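You operate a simulated robot arm through the tools that you are given. There is no shell and no other tool. Be economical: measure what you need, move in short steps, check, and stop when the job is done.

Carry out the task below with a simulated robot arm. There is one attempt and no reset: what you move stays moved.

## Task
Mark core 92 for rework: drop the blue ring over it and press REWORK once.
Fine: then range knob to ROUGH and the gauge switch off.

The check looks at the end state, three seconds after you hand in, the way a careful person would. Anything else that was tipped, shoved, dropped, spilled or broken makes it a failure.

## Robot
A 7-joint arm with a two-finger parallel gripper on a trunk, on a base that drives. Base frame: it is fixed to the floor where the robot stands at the start and does not move with it; the origin is under the middle of the robot, x ahead of it, y to its left, z up. Readings come in cm, degrees, newtons and seconds.
With the tool pointing down near the work surface it reaches from about 36 to 78 cm from the robot's upright axis, wherever it stands. Its first joint turns from -166.0 to 166.0 degrees. Places, roughly: core [50, -125, 75]; gauge switch [40, -60, 80]; green button [40, -100, 80]; orange button [50, -100, 80]; purple plug [50, -125, 75]; range knob [70, -10, 80]. Payload 3.91 kg.
Tool frame: the origin (TCP) lies between the finger pads and is the grasp point; the fingertips stand 3 cm ahead of it; z points along the fingers, y is the line along which they close. Largest opening 11 cm; finger width 2, thickness 1; the body of the gripper, 4.8 by 11.2 cm, starts 5.5 cm behind the TCP.
Orientation is that of the tool frame in the base frame, as a unit quaternion [x, y, z, w]. With the fingers straight down and closing along the base's y, the tool's x points along the base's -x, its y along +y and its z along -z.

## Interface
- The arm moves only by the tool jog_arm. Its argument "increments" is a list of rows, each an object (a shift or turn left out is 0, a gripper value left out holds the last) with "translation": the shift along the base's x, y, z in units of 150 mm (1.0 is 150 mm), a list of three; "dr": the turn, a rotation vector about the base's x, y, z in units of 120 degrees (1.0 is 120 degrees), a list of three; "jaw": the finger opening in cm, from 0 to 11. In form: [{"translation": [x, y, z], "dr": [rx, ry, rz], "jaw": jaw}, ...]. A call has 1 to 10 rows; each row is the pose to reach, as a shift and turn from the pose commanded when the call began. A call with a number of a shift or a turn outside -1 to 1 is refused whole. Each row takes 0.2 s and may step no farther than 5 cm and 8.6 degrees from the row before; otherwise, or with a gripper value out of range, the whole call is refused. Where a pose cannot be reached the arm comes as near as it can. A force on the tool above 40 N (or 10 N above the force at the start of the call, whichever is more), or a blocked arm, ends the call early, and 0.2 s more pass. The fingers move at their own pace (about 15.3 cm/s each) and stop on an object; they squeeze with about 34 N. The grip force told is the motor's: it shows also when the fingers shut on nothing. Time passes only in rows, and 0.2 s behind the last, so rows that repeat a pose let the fingers close. The reply holds the time, the measured pose of the TCP, the force on the tool along the base axes, the opening and the grip force, in the units named above and with some noise, with the torque about the TCP (base axes, N m) and any sound that the robot's microphone picked up.
- Cameras (640 x 400 px; columns grow to the right, rows downward): "scene" is now at [-1.95, 8.91, 156.81]; the picture's right is [-0.70, -0.72, 0.00], its down [-0.51, 0.50, -0.70] and it looks along [0.50, -0.49, -0.71] (base axes); focal length 266 px, centre (320, 200). "wrist" rides on the gripper at [7.7, 0.7, -11.4] in the tool frame; the picture's right is [-0.09, 1.00, 0.00], its down [-0.80, -0.07, -0.59] and it looks along [-0.59, -0.05, 0.80] (tool axes); focal length 270 px, centre (320, 200). There is no depth. A picture from a camera that has moved, and an enlarged one, comes with that camera's place and axes in the base frame and with its lens.
- capture(camera): a new picture of that camera. The clock stands still meanwhile.
- raise_lower(by): slides the trunk up (or, below 0, down) by that many cm; the arm and the scene camera ride with it, the base frame stays. It gives what a move gives, with no picture.
- drive_base(legs): drives the robot by 1 to 6 legs, each [ahead, turn to the left] in cm and degrees, along the robot's own axes; the way and the turn of a leg run together, so that a leg with both is an arc; at most 150 cm and 180 degrees a leg. The arm and the cameras ride along, it lands a little off, and it stops where it bumps. It gives what a move gives.
- aim_head(pan, tilt): turns the head with the scene camera to pan (to the left, within 155 degrees either way) and tilt (down, from -29 to 69), counted from straight ahead of the robot. It gives what a move gives.
- enlarge(camera, box): a new picture of the part [left, top, right, bottom] of that camera's present view, enlarged. The clock stands still meanwhile.
- finish_job(): hands the job in; it is judged then, once.

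Work in short steps. Places have to be worked out from the pictures, the camera data and where the tool is seen: move nearer, look again, correct. Check each grasp and each placing, and mend what went wrong. You have 120 turns and 78 pictures in all, those below and enlarged ones among them. Open the gripper and draw the arm clear of the work before you hand the job in, unless the task says otherwise; then end with one line.

The tools are called by a JSON object that holds its "fn" and its "kwargs". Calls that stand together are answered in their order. jog_arm: Moves the arm, as the interface text tells. Its arguments: {"type":"object","properties":{"increments":{"type":"array"}},"required":["increments"]} The other tools are called the same way: raise_lower (by) slides the trunk up or down; drive_base (legs) drives the base; aim_head (pan, tilt) turns the head that bears the scene camera; capture (camera) takes a picture; enlarge (camera, box) takes an enlarged picture of a part of a camera's view; finish_job () hands the job in.

At the start:

```text
time: 0.0
tcp_pos: [24.7, -33.17, 120.69]
ee_rot: [0.0, 1.0, 0.001, 0.0]
wrist_force: [-0.3, -0.3, 0.4]
torque: [-0.01, 0.02, 0.0]
finger_gap: 11.02
grasp_force: 0.0
trunk travel left (down, up): [-55.0, 6.0]
robot x, y, heading: [0.06, -0.33, -0.1]
head pan, tilt: [-44.1, 45.4]
```

scene: 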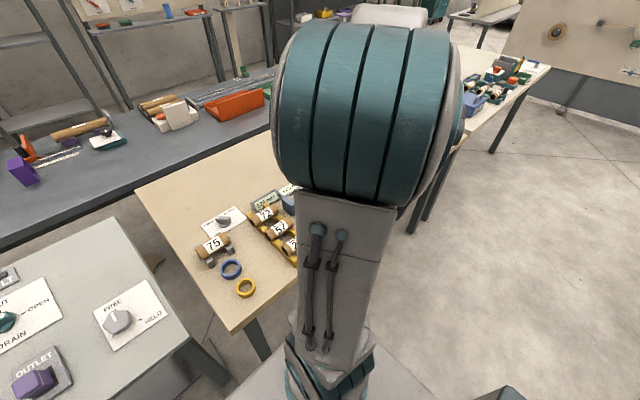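
wrist: 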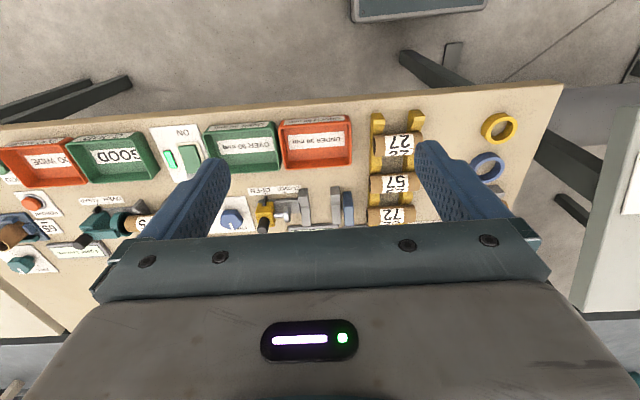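

I'll look along the bench with the head first, to locate everything.

{"fn": "aim_head", "kwargs": {"pan": -75, "tilt": 40}}

{"fn": "capture", "kwargs": {"camera": "scene"}}

{"fn": "enlarge", "kwargs": {"camera": "wrist", "box": [0, 80, 320, 280]}}

{"fn": "enlarge", "kwargs": {"camera": "wrist", "box": [240, 70, 560, 270]}}

```text
time: 1.0
tcp_pos: [24.8, -33.14, 120.64]
ee_rot: [-0.001, 1.0, 0.0, 0.0]
wrist_force: [0.2, -0.3, 0.0]
torque: [0.01, -0.02, -0.01]
finger_gap: 11.0
grasp_force: 0.0
trunk travel left (down, up): [-55.0, 6.0]
robot x, y, heading: [0.17, 0.22, -0.0]
head pan, tilt: [-75.0, 40.0]
```

```text
75 pictures are left
camera scene: at [-5.56, 6.34, 157.59], right [-0.97, -0.26, 0.0], down [-0.17, 0.62, -0.77], along [0.2, -0.74, -0.64], focal length 266 px, centre (320, 200)
```

scene: 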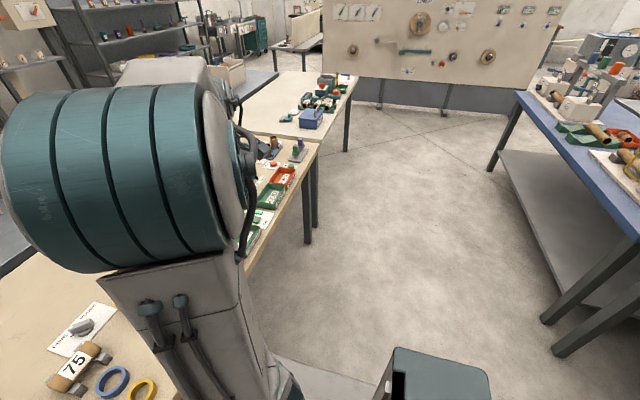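

```text
2.00 times, centred on (160, 180) of wrist
camera zoom: at [17.01, -32.46, 132.12], right [0.09, 1.0, 0.0], down [0.8, -0.07, 0.59], along [0.59, -0.05, -0.8], focal length 541 px, centre (640, 240)
```

zoom: 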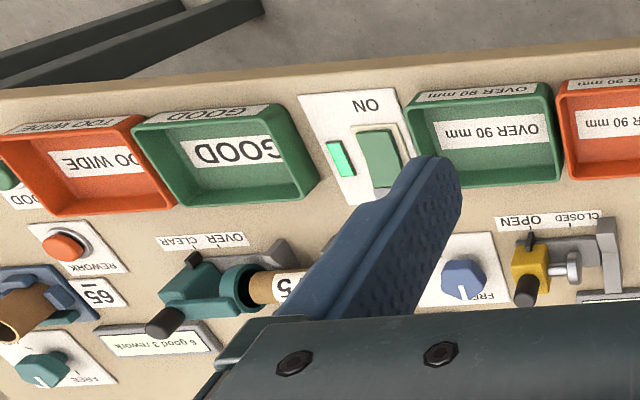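

```text
2.00 times, centred on (400, 170) of wrist
camera zoom: at [17.01, -32.46, 132.12], right [0.09, 1.0, 0.0], down [0.8, -0.07, 0.59], along [0.59, -0.05, -0.8], focal length 541 px, centre (160, 260)
```

zoom: 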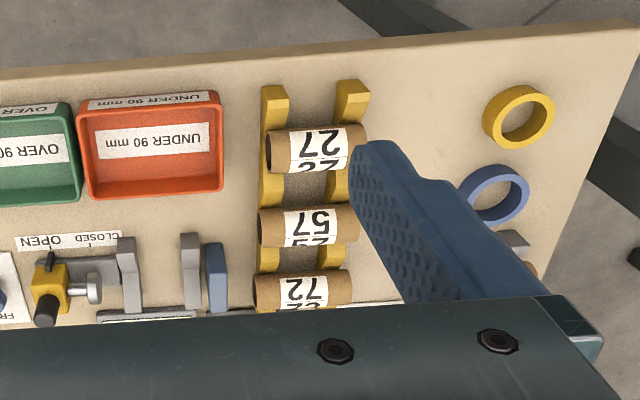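

Blue ring is about (52.6, 5). I'll move the gripper toward a viewing spot near it.

{"fn": "jog_arm", "kwargs": {"increments": [{"translation": [0.1, 0.28, -0.1]}, {"translation": [0.2, 0.56, -0.2]}, {"translation": [0.3, 0.84, -0.3]}, {"translation": [0.35, 1.0, -0.35]}]}}

{"fn": "jog_arm", "kwargs": {"increments": [{"translation": [0.1, 0.28, -0.1]}, {"translation": [0.2, 0.56, -0.2]}, {"translation": [0.3, 0.84, -0.3]}, {"translation": [0.35, 1.0, -0.35]}]}}

{"fn": "jog_arm", "kwargs": {"increments": [{"translation": [0.1, 0.28, -0.2]}, {"translation": [0.2, 0.53, -0.4]}, {"translation": [0.2, 0.53, -0.6]}]}}

{"fn": "capture", "kwargs": {"camera": "wrist"}}

{"fn": "capture", "kwargs": {"camera": "scene"}}

```text
time: 2.0
tcp_pos: [29.91, -18.03, 115.42]
ee_rot: [0.0, 1.0, 0.0, -0.001]
wrist_force: [0.4, -0.3, -0.2]
torque: [0.04, 0.0, -0.02]
finger_gap: 10.99
grasp_force: 0.1
trunk travel left (down, up): [-55.0, 6.0]
robot x, y, heading: [-0.04, -0.04, -0.0]
head pan, tilt: [-75.0, 40.0]
```

```text
time: 3.0
tcp_pos: [35.02, -2.97, 110.27]
ee_rot: [0.0, 1.0, 0.001, 0.0]
wrist_force: [-0.3, 0.4, 0.2]
torque: [0.02, 0.0, 0.03]
finger_gap: 11.01
grasp_force: 0.0
trunk travel left (down, up): [-55.0, 6.0]
robot x, y, heading: [-0.44, -0.06, 0.0]
head pan, tilt: [-75.0, 40.0]
```

```text
refused: row 1 steps farther than a row can; nothing moved
```

```text
72 pictures are left
camera wrist: at [27.39, -2.29, 121.65], right [0.09, 1.0, 0.0], down [0.8, -0.07, 0.59], along [0.59, -0.05, -0.8], focal length 270 px, centre (320, 200)
```

wrist: 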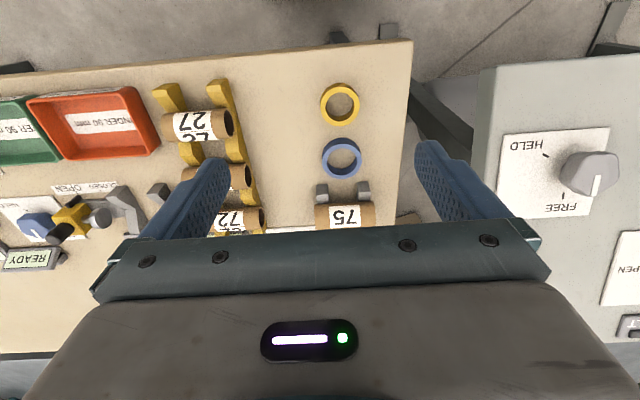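

```text
71 pictures are left
camera scene: at [-5.54, 6.38, 157.59], right [-0.97, -0.26, 0.0], down [-0.17, 0.62, -0.77], along [0.2, -0.74, -0.64], focal length 266 px, centre (320, 200)
```

scene: 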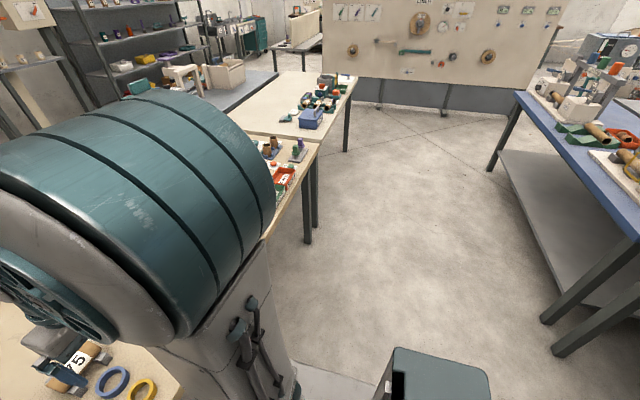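

Triangulation puts the blue ring at about (47, -0.5, 83). Moving nearer to refine.

{"fn": "jog_arm", "kwargs": {"increments": [{"translation": [0.05, 0.1, -0.25]}, {"translation": [0.1, 0.15, -0.5]}, {"translation": [0.13, 0.17, -0.75]}, {"translation": [0.13, 0.17, -0.8]}]}}

{"fn": "capture", "kwargs": {"camera": "wrist"}}

```text
time: 4.0
tcp_pos: [37.22, -0.71, 98.01]
ee_rot: [-0.001, 1.0, 0.0, 0.0]
wrist_force: [0.3, -0.1, 0.3]
torque: [-0.01, 0.01, -0.02]
finger_gap: 10.97
grasp_force: 0.2
trunk travel left (down, up): [-55.0, 6.0]
robot x, y, heading: [0.16, -0.41, 0.2]
head pan, tilt: [-75.0, 40.0]
```

```text
70 pictures are left
camera wrist: at [29.4, -0.01, 109.52], right [0.09, 1.0, 0.0], down [0.8, -0.07, 0.59], along [0.59, -0.05, -0.8], focal length 270 px, centre (320, 200)
```

wrist: 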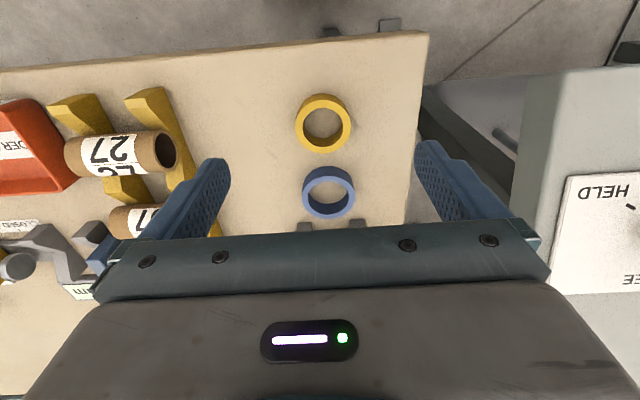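

Refined ring position (49.2, -0.6, top about 80.6), outer diameter 7 cm. Moving above it.

{"fn": "jog_arm", "kwargs": {"increments": [{"translation": [0.3, 0, -0.05]}, {"translation": [0.6, 0.0, -0.1]}, {"translation": [0.79, 0.01, -0.3]}, {"translation": [0.79, 0.01, -0.6]}]}}

{"fn": "capture", "kwargs": {"camera": "wrist"}}

{"fn": "capture", "kwargs": {"camera": "scene"}}

```text
time: 5.0
tcp_pos: [49.1, -0.54, 88.89]
ee_rot: [0.0, 1.0, 0.0, 0.0]
wrist_force: [0.5, -0.1, 0.3]
torque: [-0.01, 0.02, 0.01]
finger_gap: 10.99
grasp_force: 0.1
trunk travel left (down, up): [-55.0, 6.0]
robot x, y, heading: [-0.23, -0.11, -0.2]
head pan, tilt: [-75.0, 40.0]
```

```text
69 pictures are left
camera wrist: at [41.22, 0.06, 100.44], right [0.09, 1.0, 0.0], down [0.8, -0.07, 0.59], along [0.59, -0.05, -0.8], focal length 270 px, centre (320, 200)
```

wrist: 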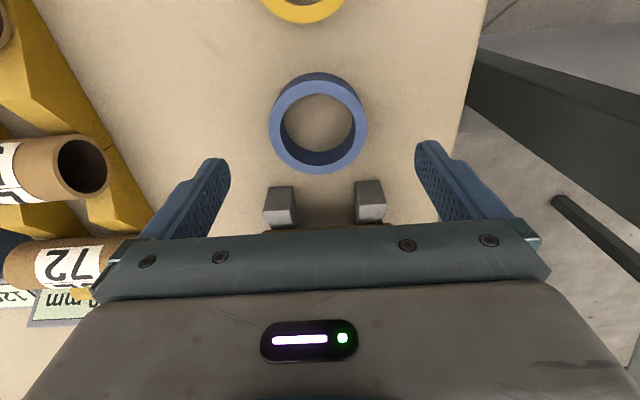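

```text
68 pictures are left
camera scene: at [-5.47, 6.35, 157.6], right [-0.97, -0.26, 0.0], down [-0.17, 0.62, -0.77], along [0.2, -0.74, -0.64], focal length 266 px, centre (320, 200)
```

scene: 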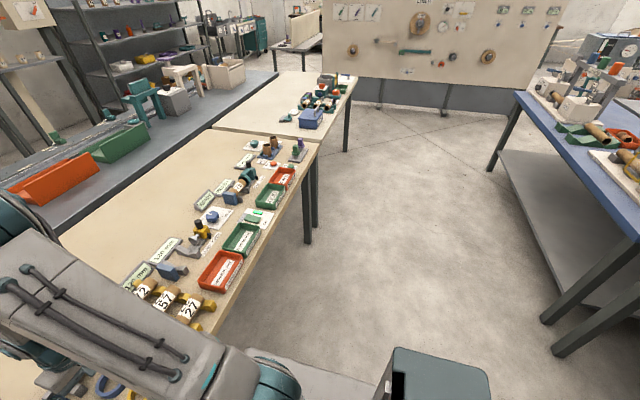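

Ring centre is (48.8, -0.7), top about 81.2. I'll descend with fingers straddling it, and enlarge the scene view of the far end of the bench.

{"fn": "jog_arm", "kwargs": {"increments": [{"translation": [-0.02, -0.013, -0.2]}, {"translation": [-0.02, -0.013, -0.35]}, {"translation": [-0.02, -0.013, -0.37]}]}}

{"fn": "capture", "kwargs": {"camera": "wrist"}}

{"fn": "enlarge", "kwargs": {"camera": "scene", "box": [190, 120, 350, 220]}}

{"fn": "enlarge", "kwargs": {"camera": "scene", "box": [250, 60, 370, 135]}}

```text
time: 5.5
tcp_pos: [48.54, -0.74, 85.05]
ee_rot: [0.001, 1.0, 0.0, 0.0]
wrist_force: [-7.5, 0.0, 13.2]
torque: [-0.16, 0.34, -0.14]
finger_gap: 10.99
grasp_force: 0.0
trunk travel left (down, up): [-55.0, 6.0]
robot x, y, heading: [0.0, -0.34, -0.0]
head pan, tilt: [-75.0, 40.0]
stopped in row 2: the force on the tool passed its limit at 63 N (the readings are from after the stop); the commanded pose is now the measured one
```

```text
67 pictures are left
camera wrist: at [40.8, -0.09, 96.5], right [0.09, 1.0, 0.0], down [0.8, -0.07, 0.6], along [0.59, -0.05, -0.8], focal length 270 px, centre (320, 200)
```

wrist: 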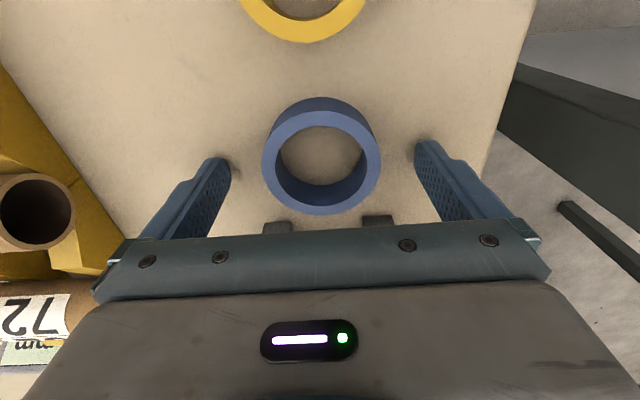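

```text
4.00 times, centred on (270, 170) of scene
camera zoom: at [-5.67, 6.37, 157.62], right [-0.97, -0.26, 0.0], down [-0.17, 0.62, -0.77], along [0.2, -0.74, -0.64], focal length 1065 px, centre (520, 320)
```

zoom: 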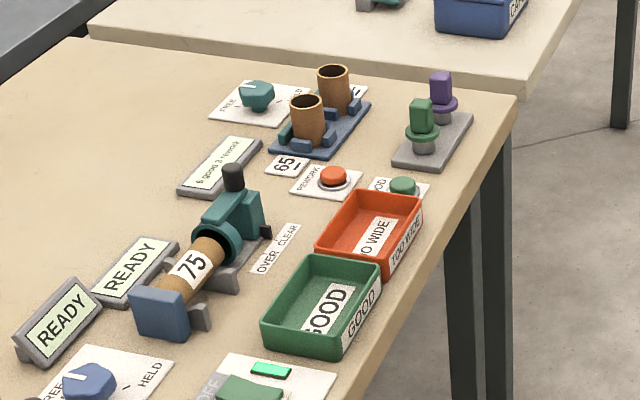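

```text
5.33 times, centred on (310, 98) of scene
camera zoom: at [-5.67, 6.37, 157.62], right [-0.97, -0.26, 0.0], down [-0.17, 0.62, -0.77], along [0.2, -0.74, -0.64], focal length 1420 px, centre (373, 747)
```

zoom: 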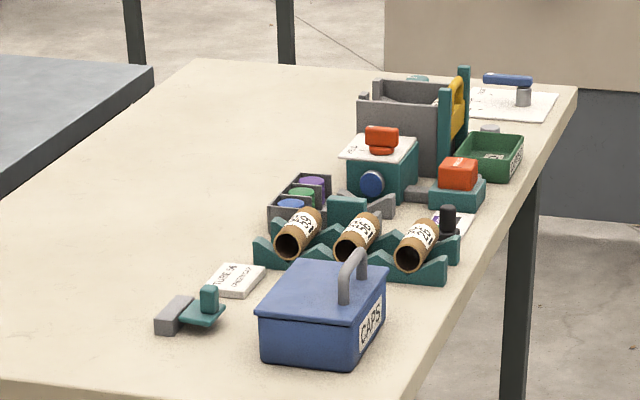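

The fingertips touched the table (tips about z 82), so the table is near 82. I'll lift slightly, shift x by −0.5 and close on the ring.

{"fn": "jog_arm", "kwargs": {"increments": [{"translation": [0, 0, 0.04]}, {"translation": [-0.03, 0.005, 0.04]}, {"translation": [-0.03, 0.005, 0.04], "jaw": 5.5}, {"translation": [-0.03, 0.005, 0.04], "jaw": 5.5}, {"translation": [-0.03, 0.005, 0.04], "jaw": 5.5}]}}

{"fn": "capture", "kwargs": {"camera": "wrist"}}

```text
time: 6.7
tcp_pos: [48.21, -0.56, 85.64]
ee_rot: [0.0, 1.0, 0.0, 0.001]
wrist_force: [0.0, 0.4, -0.4]
torque: [-0.02, 0.01, -0.02]
finger_gap: 6.44
grasp_force: 33.6
trunk travel left (down, up): [-55.0, 6.0]
robot x, y, heading: [0.15, -0.26, -0.1]
head pan, tilt: [-75.0, 40.0]
```

```text
64 pictures are left
camera wrist: at [40.51, 0.01, 97.0], right [0.09, 1.0, 0.0], down [0.8, -0.07, 0.6], along [0.59, -0.05, -0.8], focal length 270 px, centre (320, 200)
```

wrist: 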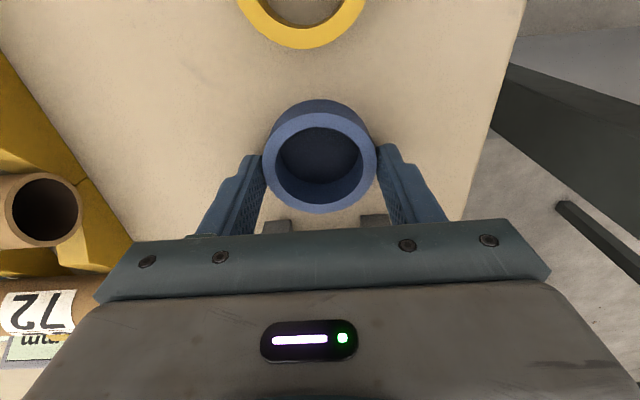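

Ring held (gap 6.44 cm, 34 N). Lift it and check.

{"fn": "jog_arm", "kwargs": {"increments": [{"translation": [0, 0, 0.3]}, {"translation": [0, 0, 0.6]}, {"translation": [0, 0, 0.9]}]}}

{"fn": "jog_arm", "kwargs": {"increments": [{"translation": [-0.1, 0, 0.25]}, {"translation": [-0.2, 0, 0.5]}, {"translation": [-0.3, 0, 0.75]}, {"translation": [-0.4, 0, 1.0]}]}}

{"fn": "capture", "kwargs": {"camera": "wrist"}}

{"fn": "aim_head", "kwargs": {"pan": -90, "tilt": 60}}

{"fn": "capture", "kwargs": {"camera": "scene"}}

```text
time: 7.5
tcp_pos: [48.17, -0.7, 98.99]
ee_rot: [0.0, 1.0, 0.0, 0.001]
wrist_force: [0.2, 0.1, -0.9]
torque: [0.02, -0.01, 0.03]
finger_gap: 6.43
grasp_force: 33.5
trunk travel left (down, up): [-55.0, 6.0]
robot x, y, heading: [0.84, -0.01, -0.3]
head pan, tilt: [-75.0, 40.0]
```

```text
time: 8.5
tcp_pos: [41.93, -0.62, 114.07]
ee_rot: [0.0, 1.0, 0.001, 0.001]
wrist_force: [0.2, -0.1, -1.0]
torque: [0.01, 0.03, 0.04]
finger_gap: 6.44
grasp_force: 33.6
trunk travel left (down, up): [-55.0, 6.0]
robot x, y, heading: [-0.04, -0.29, 0.4]
head pan, tilt: [-75.0, 40.0]
```

```text
63 pictures are left
camera wrist: at [34.14, 0.07, 125.45], right [0.09, 1.0, 0.0], down [0.8, -0.07, 0.6], along [0.59, -0.05, -0.8], focal length 270 px, centre (320, 200)
```

wrist: 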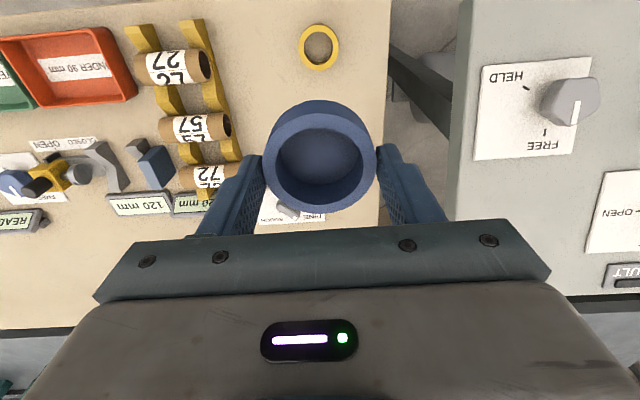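

```text
time: 9.4
tcp_pos: [42.0, -0.57, 113.86]
ee_rot: [0.0, 1.0, -0.001, 0.001]
wrist_force: [0.1, 0.7, -1.8]
torque: [0.01, -0.01, 0.04]
finger_gap: 6.44
grasp_force: 34.6
trunk travel left (down, up): [-55.0, 6.0]
robot x, y, heading: [0.22, 0.21, 0.1]
head pan, tilt: [-90.0, 60.0]
```

```text
62 pictures are left
camera scene: at [-7.72, 7.89, 154.93], right [-1.0, 0.0, 0.0], down [0.0, 0.87, -0.5], along [0.0, -0.5, -0.87], focal length 266 px, centre (320, 200)
```

scene: 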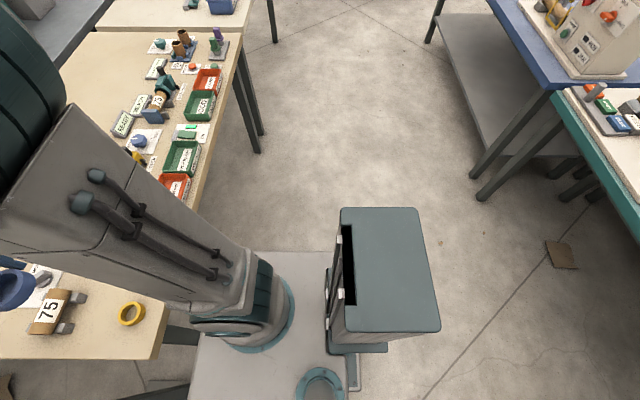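

Ring lifted securely. Before driving I check the space behind and beside the base.

{"fn": "aim_head", "kwargs": {"pan": -130, "tilt": 69}}

{"fn": "capture", "kwargs": {"camera": "scene"}}

{"fn": "aim_head", "kwargs": {"pan": -40, "tilt": 69}}

{"fn": "capture", "kwargs": {"camera": "scene"}}

```text
time: 10.4
tcp_pos: [41.98, -0.62, 113.93]
ee_rot: [0.0, 1.0, -0.001, 0.001]
wrist_force: [-0.3, -0.3, -1.4]
torque: [-0.04, 0.0, -0.02]
finger_gap: 6.42
grasp_force: 34.0
trunk travel left (down, up): [-55.0, 6.0]
robot x, y, heading: [-0.06, -0.24, 0.2]
head pan, tilt: [-130.0, 68.8]
```

```text
61 pictures are left
camera scene: at [-11.33, 10.27, 153.98], right [-0.77, 0.64, 0.0], down [0.6, 0.71, -0.36], along [-0.23, -0.28, -0.93], focal length 266 px, centre (320, 200)
```

scene: 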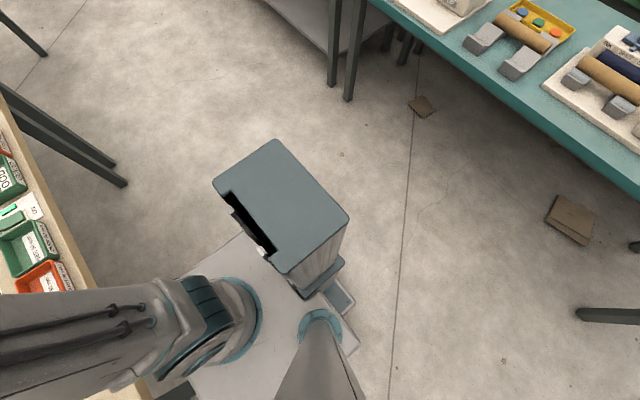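

```text
time: 12.1
tcp_pos: [41.94, -0.47, 113.88]
ee_rot: [0.0, 1.0, 0.0, 0.001]
wrist_force: [0.4, -0.2, -0.4]
torque: [0.03, -0.02, 0.0]
finger_gap: 6.43
grasp_force: 34.1
trunk travel left (down, up): [-55.0, 6.0]
robot x, y, heading: [0.13, -0.54, 0.3]
head pan, tilt: [-40.0, 68.8]
```

```text
60 pictures are left
camera scene: at [-3.45, 10.96, 153.98], right [-0.64, -0.77, 0.0], down [-0.71, 0.6, -0.36], along [0.28, -0.23, -0.93], focal length 266 px, centre (320, 200)
```

scene: 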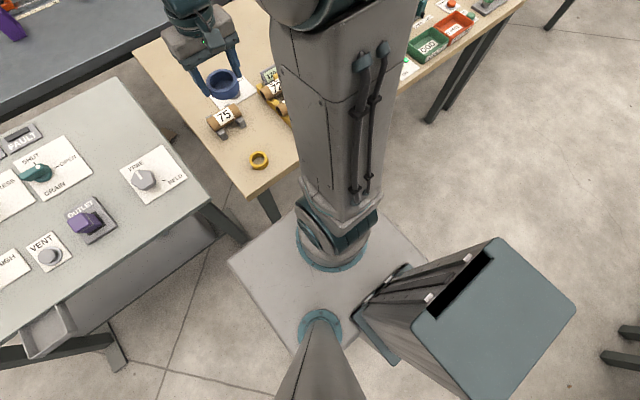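

The base deck is about 60 cm square and sits just shy of the table legs. I'll back away 25 cm, turn right, and drive along the bench, then check before turning in.

{"fn": "drive_base", "kwargs": {"legs": [[-25, 0], [0, -90], [105, 0], [0, 90]]}}

{"fn": "aim_head", "kwargs": {"pan": -10, "tilt": 50}}

{"fn": "capture", "kwargs": {"camera": "scene"}}

{"fn": "capture", "kwargs": {"camera": "wrist"}}

```text
time: 26.5
tcp_pos: [16.8, -106.37, 113.87]
ee_rot: [0.012, 1.0, 0.0, 0.001]
wrist_force: [-0.5, -0.1, -0.6]
torque: [-0.02, 0.01, 0.02]
finger_gap: 6.45
grasp_force: 34.1
trunk travel left (down, up): [-55.0, 6.0]
robot x, y, heading: [-24.8, -104.89, -1.3]
head pan, tilt: [-40.0, 68.8]
```

```text
time: 27.5
tcp_pos: [16.93, -106.37, 113.9]
ee_rot: [0.012, 1.0, 0.0, 0.001]
wrist_force: [-0.2, -0.8, -1.0]
torque: [-0.03, 0.02, -0.01]
finger_gap: 6.45
grasp_force: 33.5
trunk travel left (down, up): [-55.0, 6.0]
robot x, y, heading: [-25.35, -105.07, -1.5]
head pan, tilt: [-10.0, 50.0]
```

```text
59 pictures are left
camera scene: at [-24.96, -91.54, 156.17], right [-0.2, -0.98, 0.0], down [-0.75, 0.15, -0.64], along [0.63, -0.13, -0.77], focal length 266 px, centre (320, 200)
```

scene: 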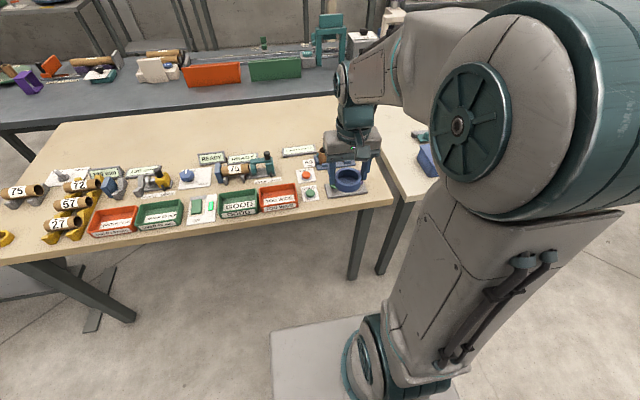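

```text
58 pictures are left
camera wrist: at [9.12, -105.52, 125.4], right [0.11, 0.99, 0.0], down [0.8, -0.09, 0.6], along [0.59, -0.07, -0.8], focal length 270 px, centre (320, 200)
```

wrist: 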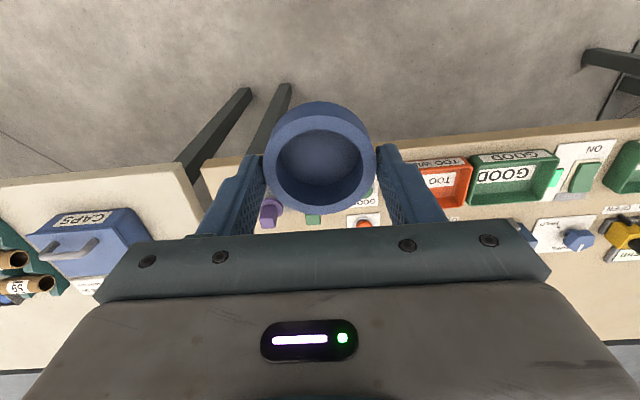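

Path looks clear (table leg foot at about x 40). Drive forward 18 cm and look at the cores.

{"fn": "drive_base", "kwargs": {"legs": [[18, 1.3]]}}

{"fn": "capture", "kwargs": {"camera": "wrist"}}

{"fn": "capture", "kwargs": {"camera": "scene"}}

```text
time: 29.0
tcp_pos: [35.17, -105.44, 113.94]
ee_rot: [0.0, 1.0, 0.0, 0.0]
wrist_force: [0.8, -0.2, -0.4]
torque: [0.02, 0.04, 0.01]
finger_gap: 6.44
grasp_force: 33.5
trunk travel left (down, up): [-55.0, 6.0]
robot x, y, heading: [-6.89, -105.42, -0.2]
head pan, tilt: [-10.0, 50.0]
```

```text
57 pictures are left
camera wrist: at [27.41, -104.89, 125.37], right [0.09, 1.0, 0.0], down [0.8, -0.07, 0.6], along [0.59, -0.05, -0.8], focal length 270 px, centre (320, 200)
```

wrist: 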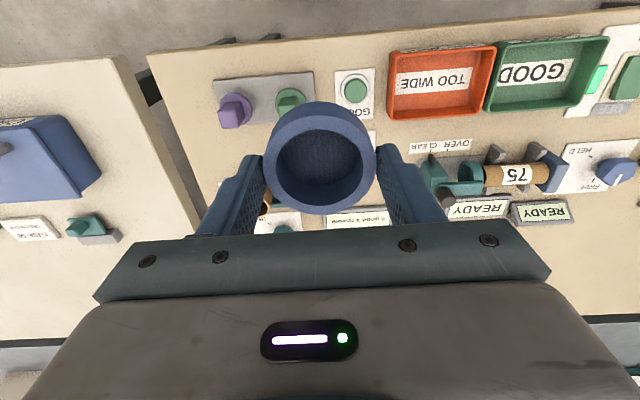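

```text
56 pictures are left
camera scene: at [-6.99, -91.76, 156.17], right [-0.17, -0.98, 0.0], down [-0.75, 0.13, -0.64], along [0.63, -0.11, -0.77], focal length 266 px, centre (320, 200)
```

scene: 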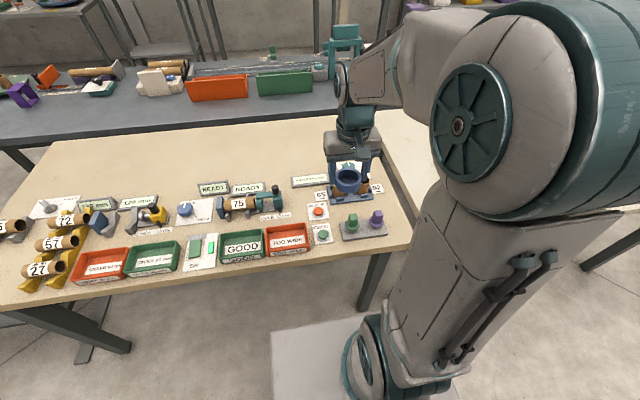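

The plates are visible around the held ring. I'll swing the arm aside (to y ≈ -91) and look closely at the cores.

{"fn": "jog_arm", "kwargs": {"increments": [{"translation": [0, 0.3, 0]}, {"translation": [0, 0.6, 0]}, {"translation": [0, 0.9, 0]}]}}

{"fn": "enlarge", "kwargs": {"camera": "scene", "box": [290, 150, 418, 250]}}

{"fn": "capture", "kwargs": {"camera": "wrist"}}

```text
time: 29.8
tcp_pos: [35.06, -91.89, 113.82]
ee_rot: [0.0, 1.0, 0.0, 0.001]
wrist_force: [0.9, -0.4, -0.9]
torque: [0.0, -0.01, -0.02]
finger_gap: 6.45
grasp_force: 33.5
trunk travel left (down, up): [-55.0, 6.0]
robot x, y, heading: [-6.63, -105.69, -0.0]
head pan, tilt: [-10.0, 50.0]
```

```text
4.00 times, centred on (354, 200) of scene
camera zoom: at [-7.07, -91.69, 156.17], right [-0.17, -0.98, 0.0], down [-0.75, 0.13, -0.64], along [0.63, -0.11, -0.77], focal length 1065 px, centre (184, 200)
```

zoom: 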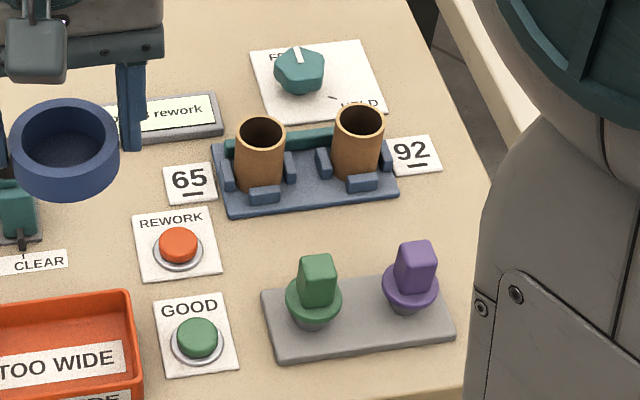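

```text
54 pictures are left
camera wrist: at [27.3, -91.25, 125.41], right [0.09, 1.0, 0.0], down [0.8, -0.07, 0.6], along [0.59, -0.05, -0.8], focal length 270 px, centre (320, 200)
```

wrist: 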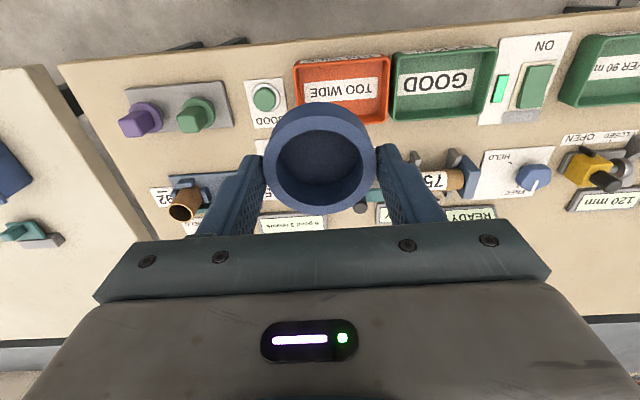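

Core 92 is the right-hand one; triangulated top centre ≈ (55.6, -118.5, 87.4). I'll move the ring above it at height first.

{"fn": "jog_arm", "kwargs": {"increments": [{"translation": [0.2, -0.2, 0]}, {"translation": [0.4, -0.4, 0]}, {"translation": [0.6, -0.6, -0.0]}, {"translation": [0.8, -0.8, -0.0]}, {"translation": [0.95, -0.97, -0.0]}]}}

{"fn": "jog_arm", "kwargs": {"increments": [{"translation": [0.15, -0.25, 0]}, {"translation": [0.3, -0.5, 0]}, {"translation": [0.42, -0.79, -0.0]}, {"translation": [0.42, -0.79, -0.3]}, {"translation": [0.42, -0.79, -0.6]}, {"translation": [0.42, -0.79, -0.95]}]}}

{"fn": "capture", "kwargs": {"camera": "wrist"}}

{"fn": "capture", "kwargs": {"camera": "scene"}}

```text
time: 31.0
tcp_pos: [49.57, -106.76, 113.82]
ee_rot: [0.0, 1.0, 0.0, 0.0]
wrist_force: [0.5, -0.3, -0.5]
torque: [0.01, 0.01, 0.01]
finger_gap: 6.47
grasp_force: 34.1
trunk travel left (down, up): [-55.0, 6.0]
robot x, y, heading: [-6.9, -105.34, 0.1]
head pan, tilt: [-10.0, 50.0]
```

```text
refused: row 6 steps farther than a row can; nothing moved
```

```text
53 pictures are left
camera wrist: at [41.8, -106.07, 125.35], right [0.09, 1.0, 0.0], down [0.8, -0.07, 0.6], along [0.59, -0.05, -0.8], focal length 270 px, centre (320, 200)
```

wrist: 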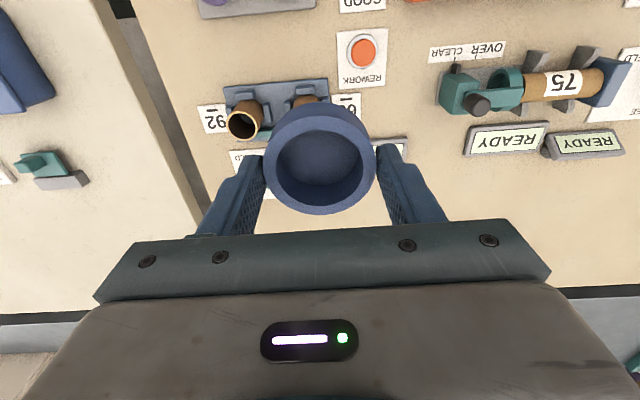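

```text
52 pictures are left
camera scene: at [-7.02, -91.82, 156.18], right [-0.17, -0.98, 0.0], down [-0.75, 0.13, -0.64], along [0.63, -0.11, -0.77], focal length 266 px, centre (320, 200)
```

scene: 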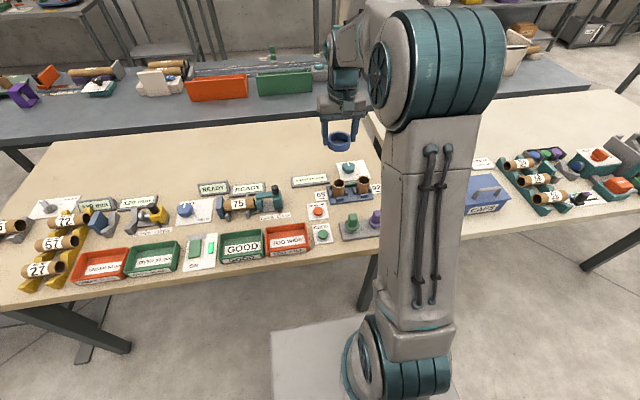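

Refined core top ≈ (54.4, -117.6, 89). Moving over it and partway down.

{"fn": "jog_arm", "kwargs": {"increments": [{"translation": [0.12, -0.25, 0]}, {"translation": [0.24, -0.5, 0]}, {"translation": [0.32, -0.72, -0.0]}, {"translation": [0.32, -0.72, -0.3]}, {"translation": [0.32, -0.72, -0.6]}, {"translation": [0.32, -0.72, -0.85]}]}}

{"fn": "capture", "kwargs": {"camera": "wrist"}}

{"fn": "enlarge", "kwargs": {"camera": "scene", "box": [270, 120, 398, 220]}}

```text
time: 32.4
tcp_pos: [54.18, -117.39, 101.37]
ee_rot: [0.001, 1.0, 0.0, 0.001]
wrist_force: [-0.9, 0.5, -1.0]
torque: [0.01, -0.01, 0.01]
finger_gap: 6.43
grasp_force: 34.1
trunk travel left (down, up): [-55.0, 6.0]
robot x, y, heading: [-6.68, -105.29, -0.0]
head pan, tilt: [-10.0, 50.0]
```

```text
51 pictures are left
camera wrist: at [46.39, -116.81, 112.82], right [0.09, 1.0, 0.0], down [0.8, -0.07, 0.6], along [0.59, -0.05, -0.8], focal length 270 px, centre (320, 200)
```

wrist: 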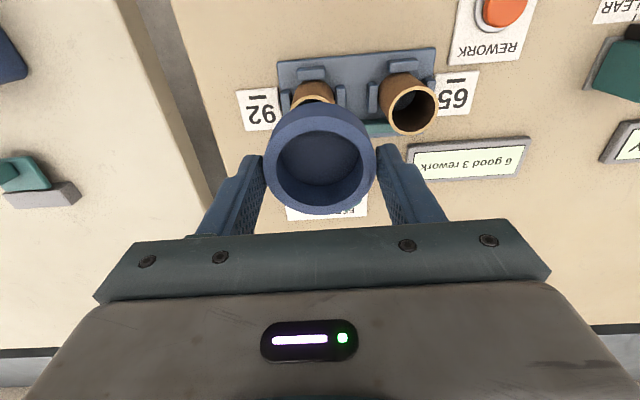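

```text
4.00 times, centred on (334, 170) of scene
camera zoom: at [-7.03, -91.79, 156.18], right [-0.17, -0.98, 0.0], down [-0.75, 0.13, -0.64], along [0.63, -0.11, -0.77], focal length 1065 px, centre (264, 320)
```

zoom: 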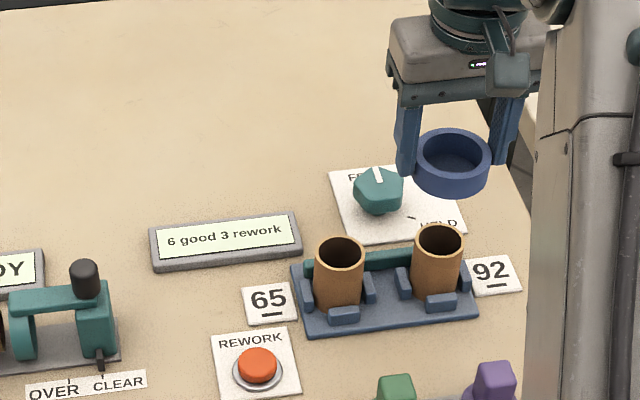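

The bore of the ring looks dark in the picture; I'll enlarge to check what is seen through it.

{"fn": "enlarge", "kwargs": {"camera": "wrist", "box": [240, 60, 400, 220]}}

{"fn": "enlarge", "kwargs": {"camera": "scene", "box": [360, 145, 408, 175]}}

```text
2.50 times, centred on (320, 140) of wrist
camera zoom: at [46.39, -116.81, 112.82], right [0.09, 1.0, 0.0], down [0.8, -0.07, 0.6], along [0.59, -0.05, -0.8], focal length 676 px, centre (320, 350)
```

zoom: 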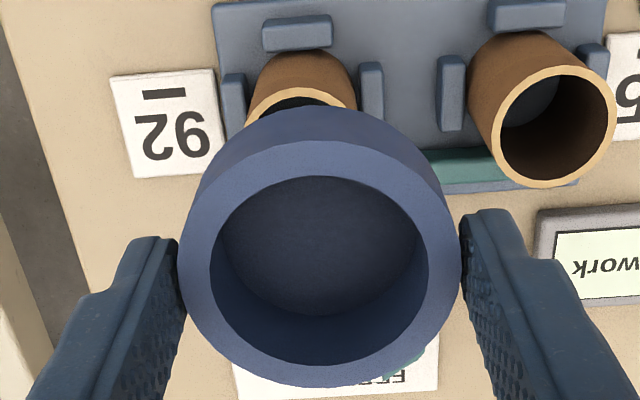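

```text
13.33 times, centred on (384, 160) of scene
camera zoom: at [-7.03, -91.79, 156.18], right [-0.17, -0.98, 0.0], down [-0.75, 0.13, -0.64], along [0.63, -0.11, -0.77], focal length 3549 px, centre (-533, 733)
```

zoom: 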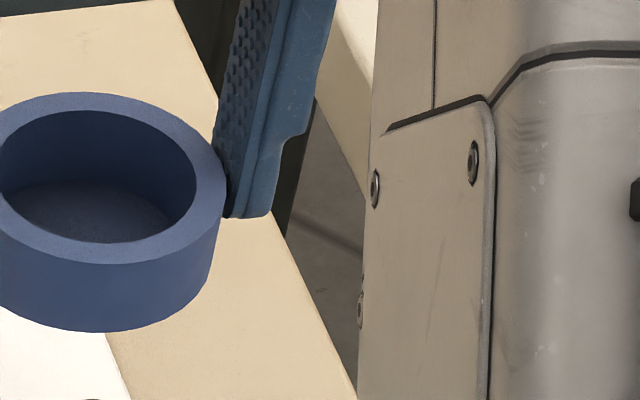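

Ring and core estimates now give core centre ≈ (54.9, -117.95), top ≈ 88.4. I'll correct sideways and come down to just above it.

{"fn": "jog_arm", "kwargs": {"increments": [{"translation": [0.045, -0.035, -0.2]}, {"translation": [0.045, -0.035, -0.4]}, {"translation": [0.045, -0.035, -0.46]}]}}

{"fn": "capture", "kwargs": {"camera": "wrist"}}

{"fn": "enlarge", "kwargs": {"camera": "scene", "box": [338, 150, 402, 200]}}

```text
time: 33.2
tcp_pos: [54.76, -117.78, 94.28]
ee_rot: [0.0, 1.0, 0.001, 0.0]
wrist_force: [0.0, 0.3, -0.4]
torque: [-0.01, -0.03, 0.0]
finger_gap: 6.44
grasp_force: 33.9
trunk travel left (down, up): [-55.0, 6.0]
robot x, y, heading: [-7.02, -105.25, 0.3]
head pan, tilt: [-10.0, 50.0]
```

```text
47 pictures are left
camera wrist: at [46.96, -117.18, 105.68], right [0.09, 1.0, 0.0], down [0.8, -0.07, 0.6], along [0.59, -0.05, -0.8], focal length 270 px, centre (320, 200)
```

wrist: 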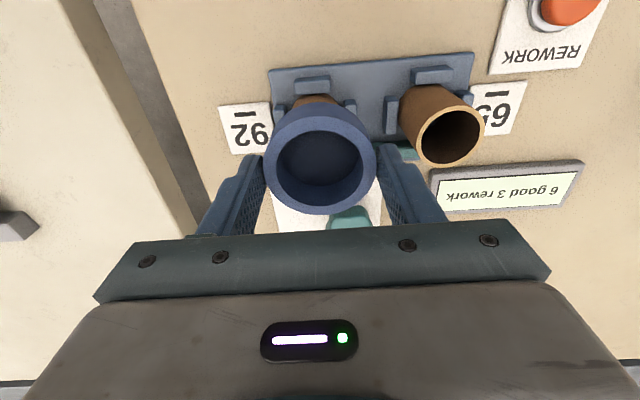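

```text
8.00 times, centred on (370, 175) of scene
camera zoom: at [-7.07, -91.77, 156.18], right [-0.17, -0.98, 0.0], down [-0.75, 0.13, -0.64], along [0.63, -0.11, -0.77], focal length 2129 px, centre (-80, 400)
```

zoom: 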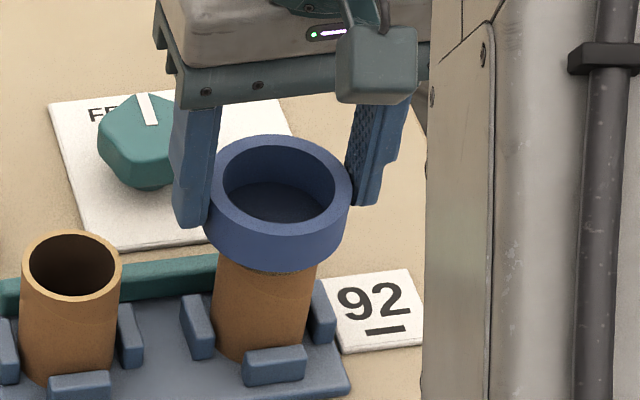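

Laterally aligned to about a millimetre by both cameras; x within a few mm. I'll nudge x +0.15 and lower in small steps watching force.

{"fn": "jog_arm", "kwargs": {"increments": [{"translation": [0.01, -0.005, -0.03]}, {"translation": [0.01, -0.005, -0.07]}, {"translation": [0.01, -0.005, -0.1]}, {"translation": [0.01, -0.005, -0.13]}, {"translation": [0.01, -0.005, -0.16]}]}}

{"fn": "capture", "kwargs": {"camera": "wrist"}}

```text
time: 34.4
tcp_pos: [55.03, -118.21, 92.38]
ee_rot: [0.001, 1.0, -0.001, 0.006]
wrist_force: [0.6, -1.3, 24.4]
torque: [-0.35, -0.41, -0.01]
finger_gap: 6.45
grasp_force: 34.0
trunk travel left (down, up): [-55.0, 6.0]
robot x, y, heading: [-6.94, -105.14, 0.2]
head pan, tilt: [-10.0, 50.0]
```

```text
45 pictures are left
camera wrist: at [47.12, -117.35, 103.7], right [0.09, 1.0, 0.0], down [0.8, -0.07, 0.6], along [0.6, -0.05, -0.8], focal length 270 px, centre (320, 200)
```

wrist: 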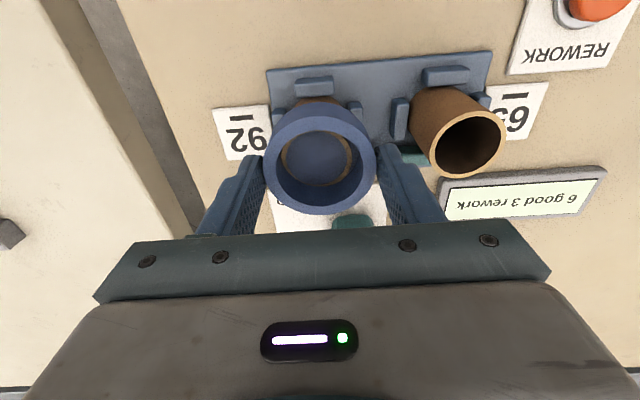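

Contact at 24 N, TCP 92.4; a rim is now visible inside the ring. Enlarging.

{"fn": "enlarge", "kwargs": {"camera": "wrist", "box": [256, 80, 384, 220]}}

{"fn": "enlarge", "kwargs": {"camera": "scene", "box": [338, 155, 402, 205]}}

```text
2.86 times, centred on (320, 150) of wrist
camera zoom: at [47.12, -117.35, 103.7], right [0.09, 1.0, 0.0], down [0.8, -0.07, 0.6], along [0.6, -0.05, -0.8], focal length 772 px, centre (320, 343)
```

zoom: 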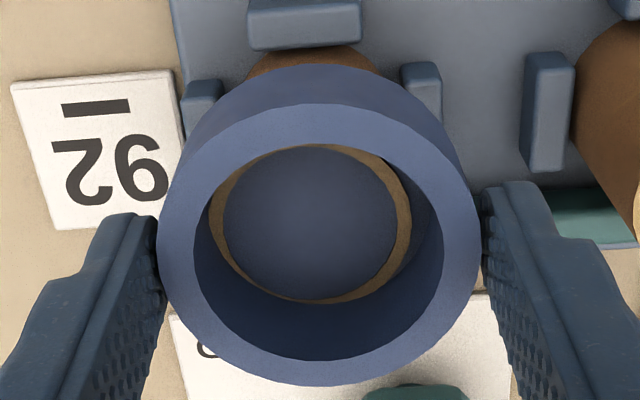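

```text
8.00 times, centred on (370, 180) of scene
camera zoom: at [-7.33, -91.72, 156.23], right [-0.17, -0.98, 0.0], down [-0.75, 0.13, -0.64], along [0.63, -0.11, -0.77], focal length 2129 px, centre (-80, 360)
```

zoom: 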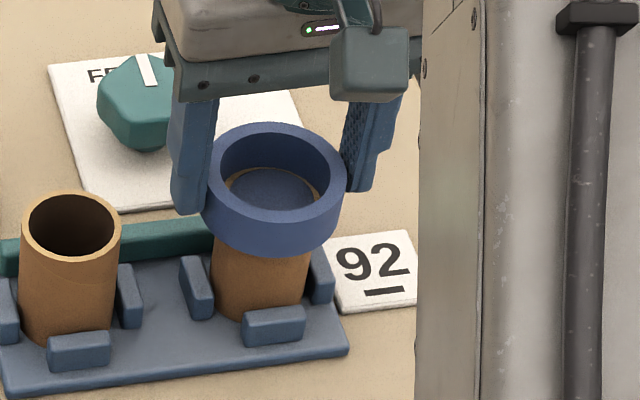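

The torque says contact lies on the ring's (+x, −y) side, so the core is offset that way. I'll lift a little, shift (+0.2, −0.2), and lower again.

{"fn": "jog_arm", "kwargs": {"increments": [{"translation": [0, 0, 0.06]}, {"translation": [0.013, -0.013, 0.06]}, {"translation": [0.013, -0.013, 0.03]}, {"translation": [0.013, -0.013, 0.0]}, {"translation": [0.013, -0.013, 0.0]}]}}

```text
time: 35.6
tcp_pos: [55.11, -118.25, 91.84]
ee_rot: [0.0, 1.0, 0.0, 0.001]
wrist_force: [0.2, 0.4, -1.0]
torque: [0.01, 0.01, -0.02]
finger_gap: 6.45
grasp_force: 34.3
trunk travel left (down, up): [-55.0, 6.0]
robot x, y, heading: [-6.95, -104.99, 0.2]
head pan, tilt: [-10.0, 50.0]
```

No force at the same height now — the ring is over the core. Continue lowering.

{"fn": "jog_arm", "kwargs": {"increments": [{"translation": [0, 0, -0.04]}, {"translation": [0, 0, -0.08]}, {"translation": [0, 0, -0.12]}, {"translation": [0, 0, -0.15]}, {"translation": [0, 0, -0.15]}]}}

{"fn": "enlarge", "kwargs": {"camera": "scene", "box": [338, 155, 402, 205]}}

{"fn": "enlarge", "kwargs": {"camera": "wrist", "box": [256, 80, 384, 220]}}

```text
time: 36.8
tcp_pos: [55.14, -118.23, 89.59]
ee_rot: [0.001, 1.0, 0.0, 0.001]
wrist_force: [0.2, 0.6, -1.3]
torque: [0.0, 0.0, -0.01]
finger_gap: 6.46
grasp_force: 33.4
trunk travel left (down, up): [-55.0, 6.0]
robot x, y, heading: [-6.78, -104.65, -0.1]
head pan, tilt: [-10.0, 50.0]
```

```text
8.00 times, centred on (370, 180) of scene
camera zoom: at [-7.07, -91.77, 156.18], right [-0.17, -0.98, 0.0], down [-0.75, 0.13, -0.64], along [0.63, -0.11, -0.77], focal length 2129 px, centre (-80, 360)
```

zoom: 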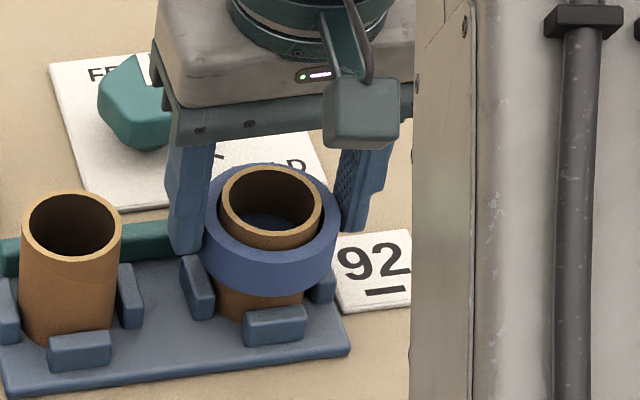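

```text
2.86 times, centred on (320, 150) of wrist
camera zoom: at [47.35, -117.52, 101.06], right [0.09, 1.0, 0.0], down [0.8, -0.07, 0.6], along [0.59, -0.05, -0.8], focal length 772 px, centre (320, 343)
```

zoom: 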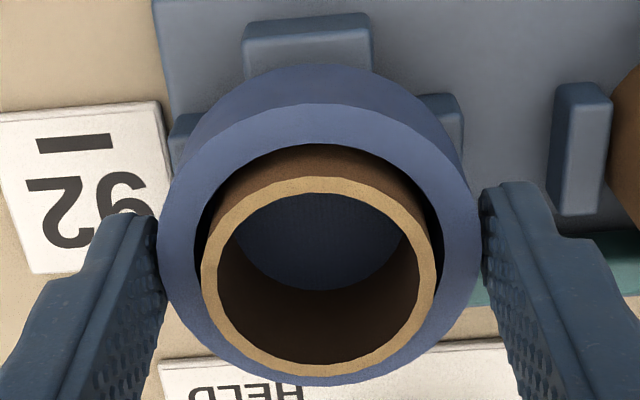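

The ring surrounds core 92. Lower a bit more until near the tabs, then release.

{"fn": "jog_arm", "kwargs": {"increments": [{"translation": [0, 0, -0.025]}, {"translation": [0, 0, -0.05]}, {"translation": [0, 0, -0.05]}, {"translation": [0, 0, -0.05], "jaw": 8.3}, {"translation": [0, 0, -0.05], "jaw": 8.3}]}}

{"fn": "enlarge", "kwargs": {"camera": "wrist", "box": [192, 60, 448, 220]}}

```text
time: 38.0
tcp_pos: [55.07, -118.2, 88.75]
ee_rot: [0.0, 1.0, 0.0, 0.001]
wrist_force: [-1.4, -0.1, 1.0]
torque: [0.0, 0.0, 0.0]
finger_gap: 8.32
grasp_force: 0.1
trunk travel left (down, up): [-55.0, 6.0]
robot x, y, heading: [-6.91, -105.19, 0.1]
head pan, tilt: [-10.0, 50.0]
```

```text
2.50 times, centred on (320, 140) of wrist
camera zoom: at [47.37, -117.52, 100.31], right [0.09, 1.0, 0.0], down [0.8, -0.07, 0.6], along [0.59, -0.05, -0.8], focal length 676 px, centre (320, 350)
```

zoom: 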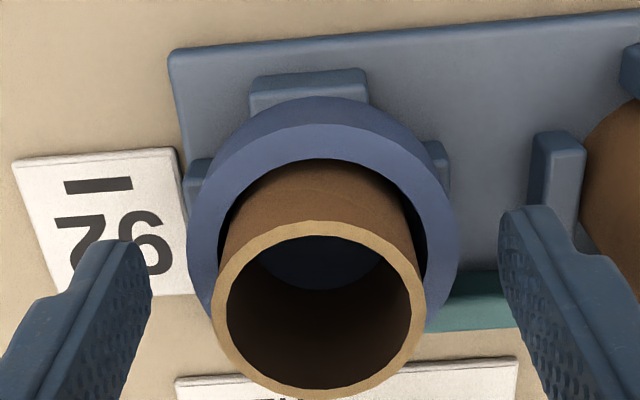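

The ring rests on the core. Raise straight up 14 cm, clear.

{"fn": "jog_arm", "kwargs": {"increments": [{"translation": [0, 0, 0.3]}, {"translation": [0, 0, 0.6]}, {"translation": [0, 0, 0.9]}]}}

{"fn": "jog_arm", "kwargs": {"increments": [{"translation": [-0.2, 0.2, 0], "jaw": 3}, {"translation": [-0.4, 0.4, 0], "jaw": 0}, {"translation": [-0.6, 0.6, 0], "jaw": 0}, {"translation": [-0.8, 0.8, 0], "jaw": 0}, {"translation": [-0.9, 1.0, -0.1], "jaw": 0}]}}

{"fn": "capture", "kwargs": {"camera": "wrist"}}

{"fn": "enlarge", "kwargs": {"camera": "scene", "box": [290, 150, 418, 250]}}

```text
time: 38.8
tcp_pos: [55.16, -118.3, 102.44]
ee_rot: [0.0, 1.0, 0.0, 0.0]
wrist_force: [0.6, 0.2, -0.4]
torque: [-0.02, 0.0, -0.01]
finger_gap: 8.31
grasp_force: 0.0
trunk travel left (down, up): [-55.0, 6.0]
robot x, y, heading: [-6.87, -104.96, 0.2]
head pan, tilt: [-10.0, 50.0]
```

```text
time: 40.0
tcp_pos: [41.53, -103.17, 100.92]
ee_rot: [0.0, 1.0, 0.0, 0.001]
wrist_force: [0.0, -0.4, -0.4]
torque: [0.0, 0.0, 0.01]
finger_gap: 0.0
grasp_force: 34.0
trunk travel left (down, up): [-55.0, 6.0]
robot x, y, heading: [-6.89, -105.21, -0.3]
head pan, tilt: [-10.0, 50.0]
```

```text
39 pictures are left
camera wrist: at [33.78, -102.48, 112.23], right [0.09, 1.0, 0.0], down [0.8, -0.07, 0.6], along [0.59, -0.05, -0.8], focal length 270 px, centre (320, 200)
```

wrist: 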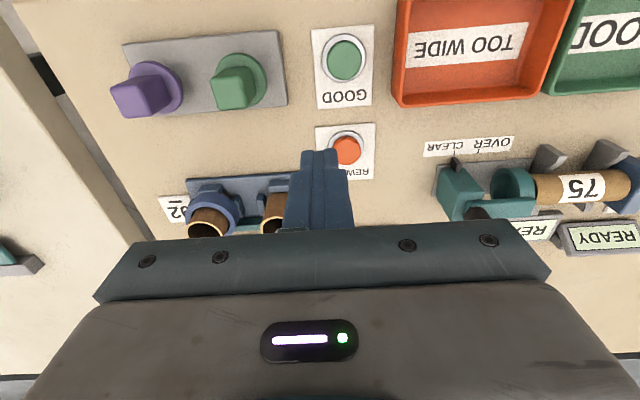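

```text
4.00 times, centred on (354, 200) of scene
camera zoom: at [-7.09, -91.71, 156.17], right [-0.17, -0.98, 0.0], down [-0.75, 0.13, -0.64], along [0.63, -0.11, -0.77], focal length 1065 px, centre (184, 200)
```

zoom: 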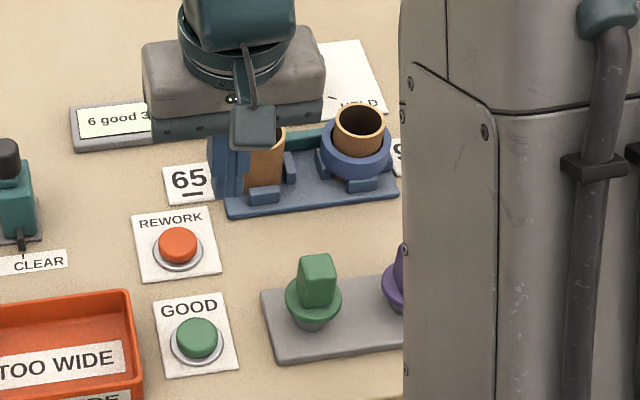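

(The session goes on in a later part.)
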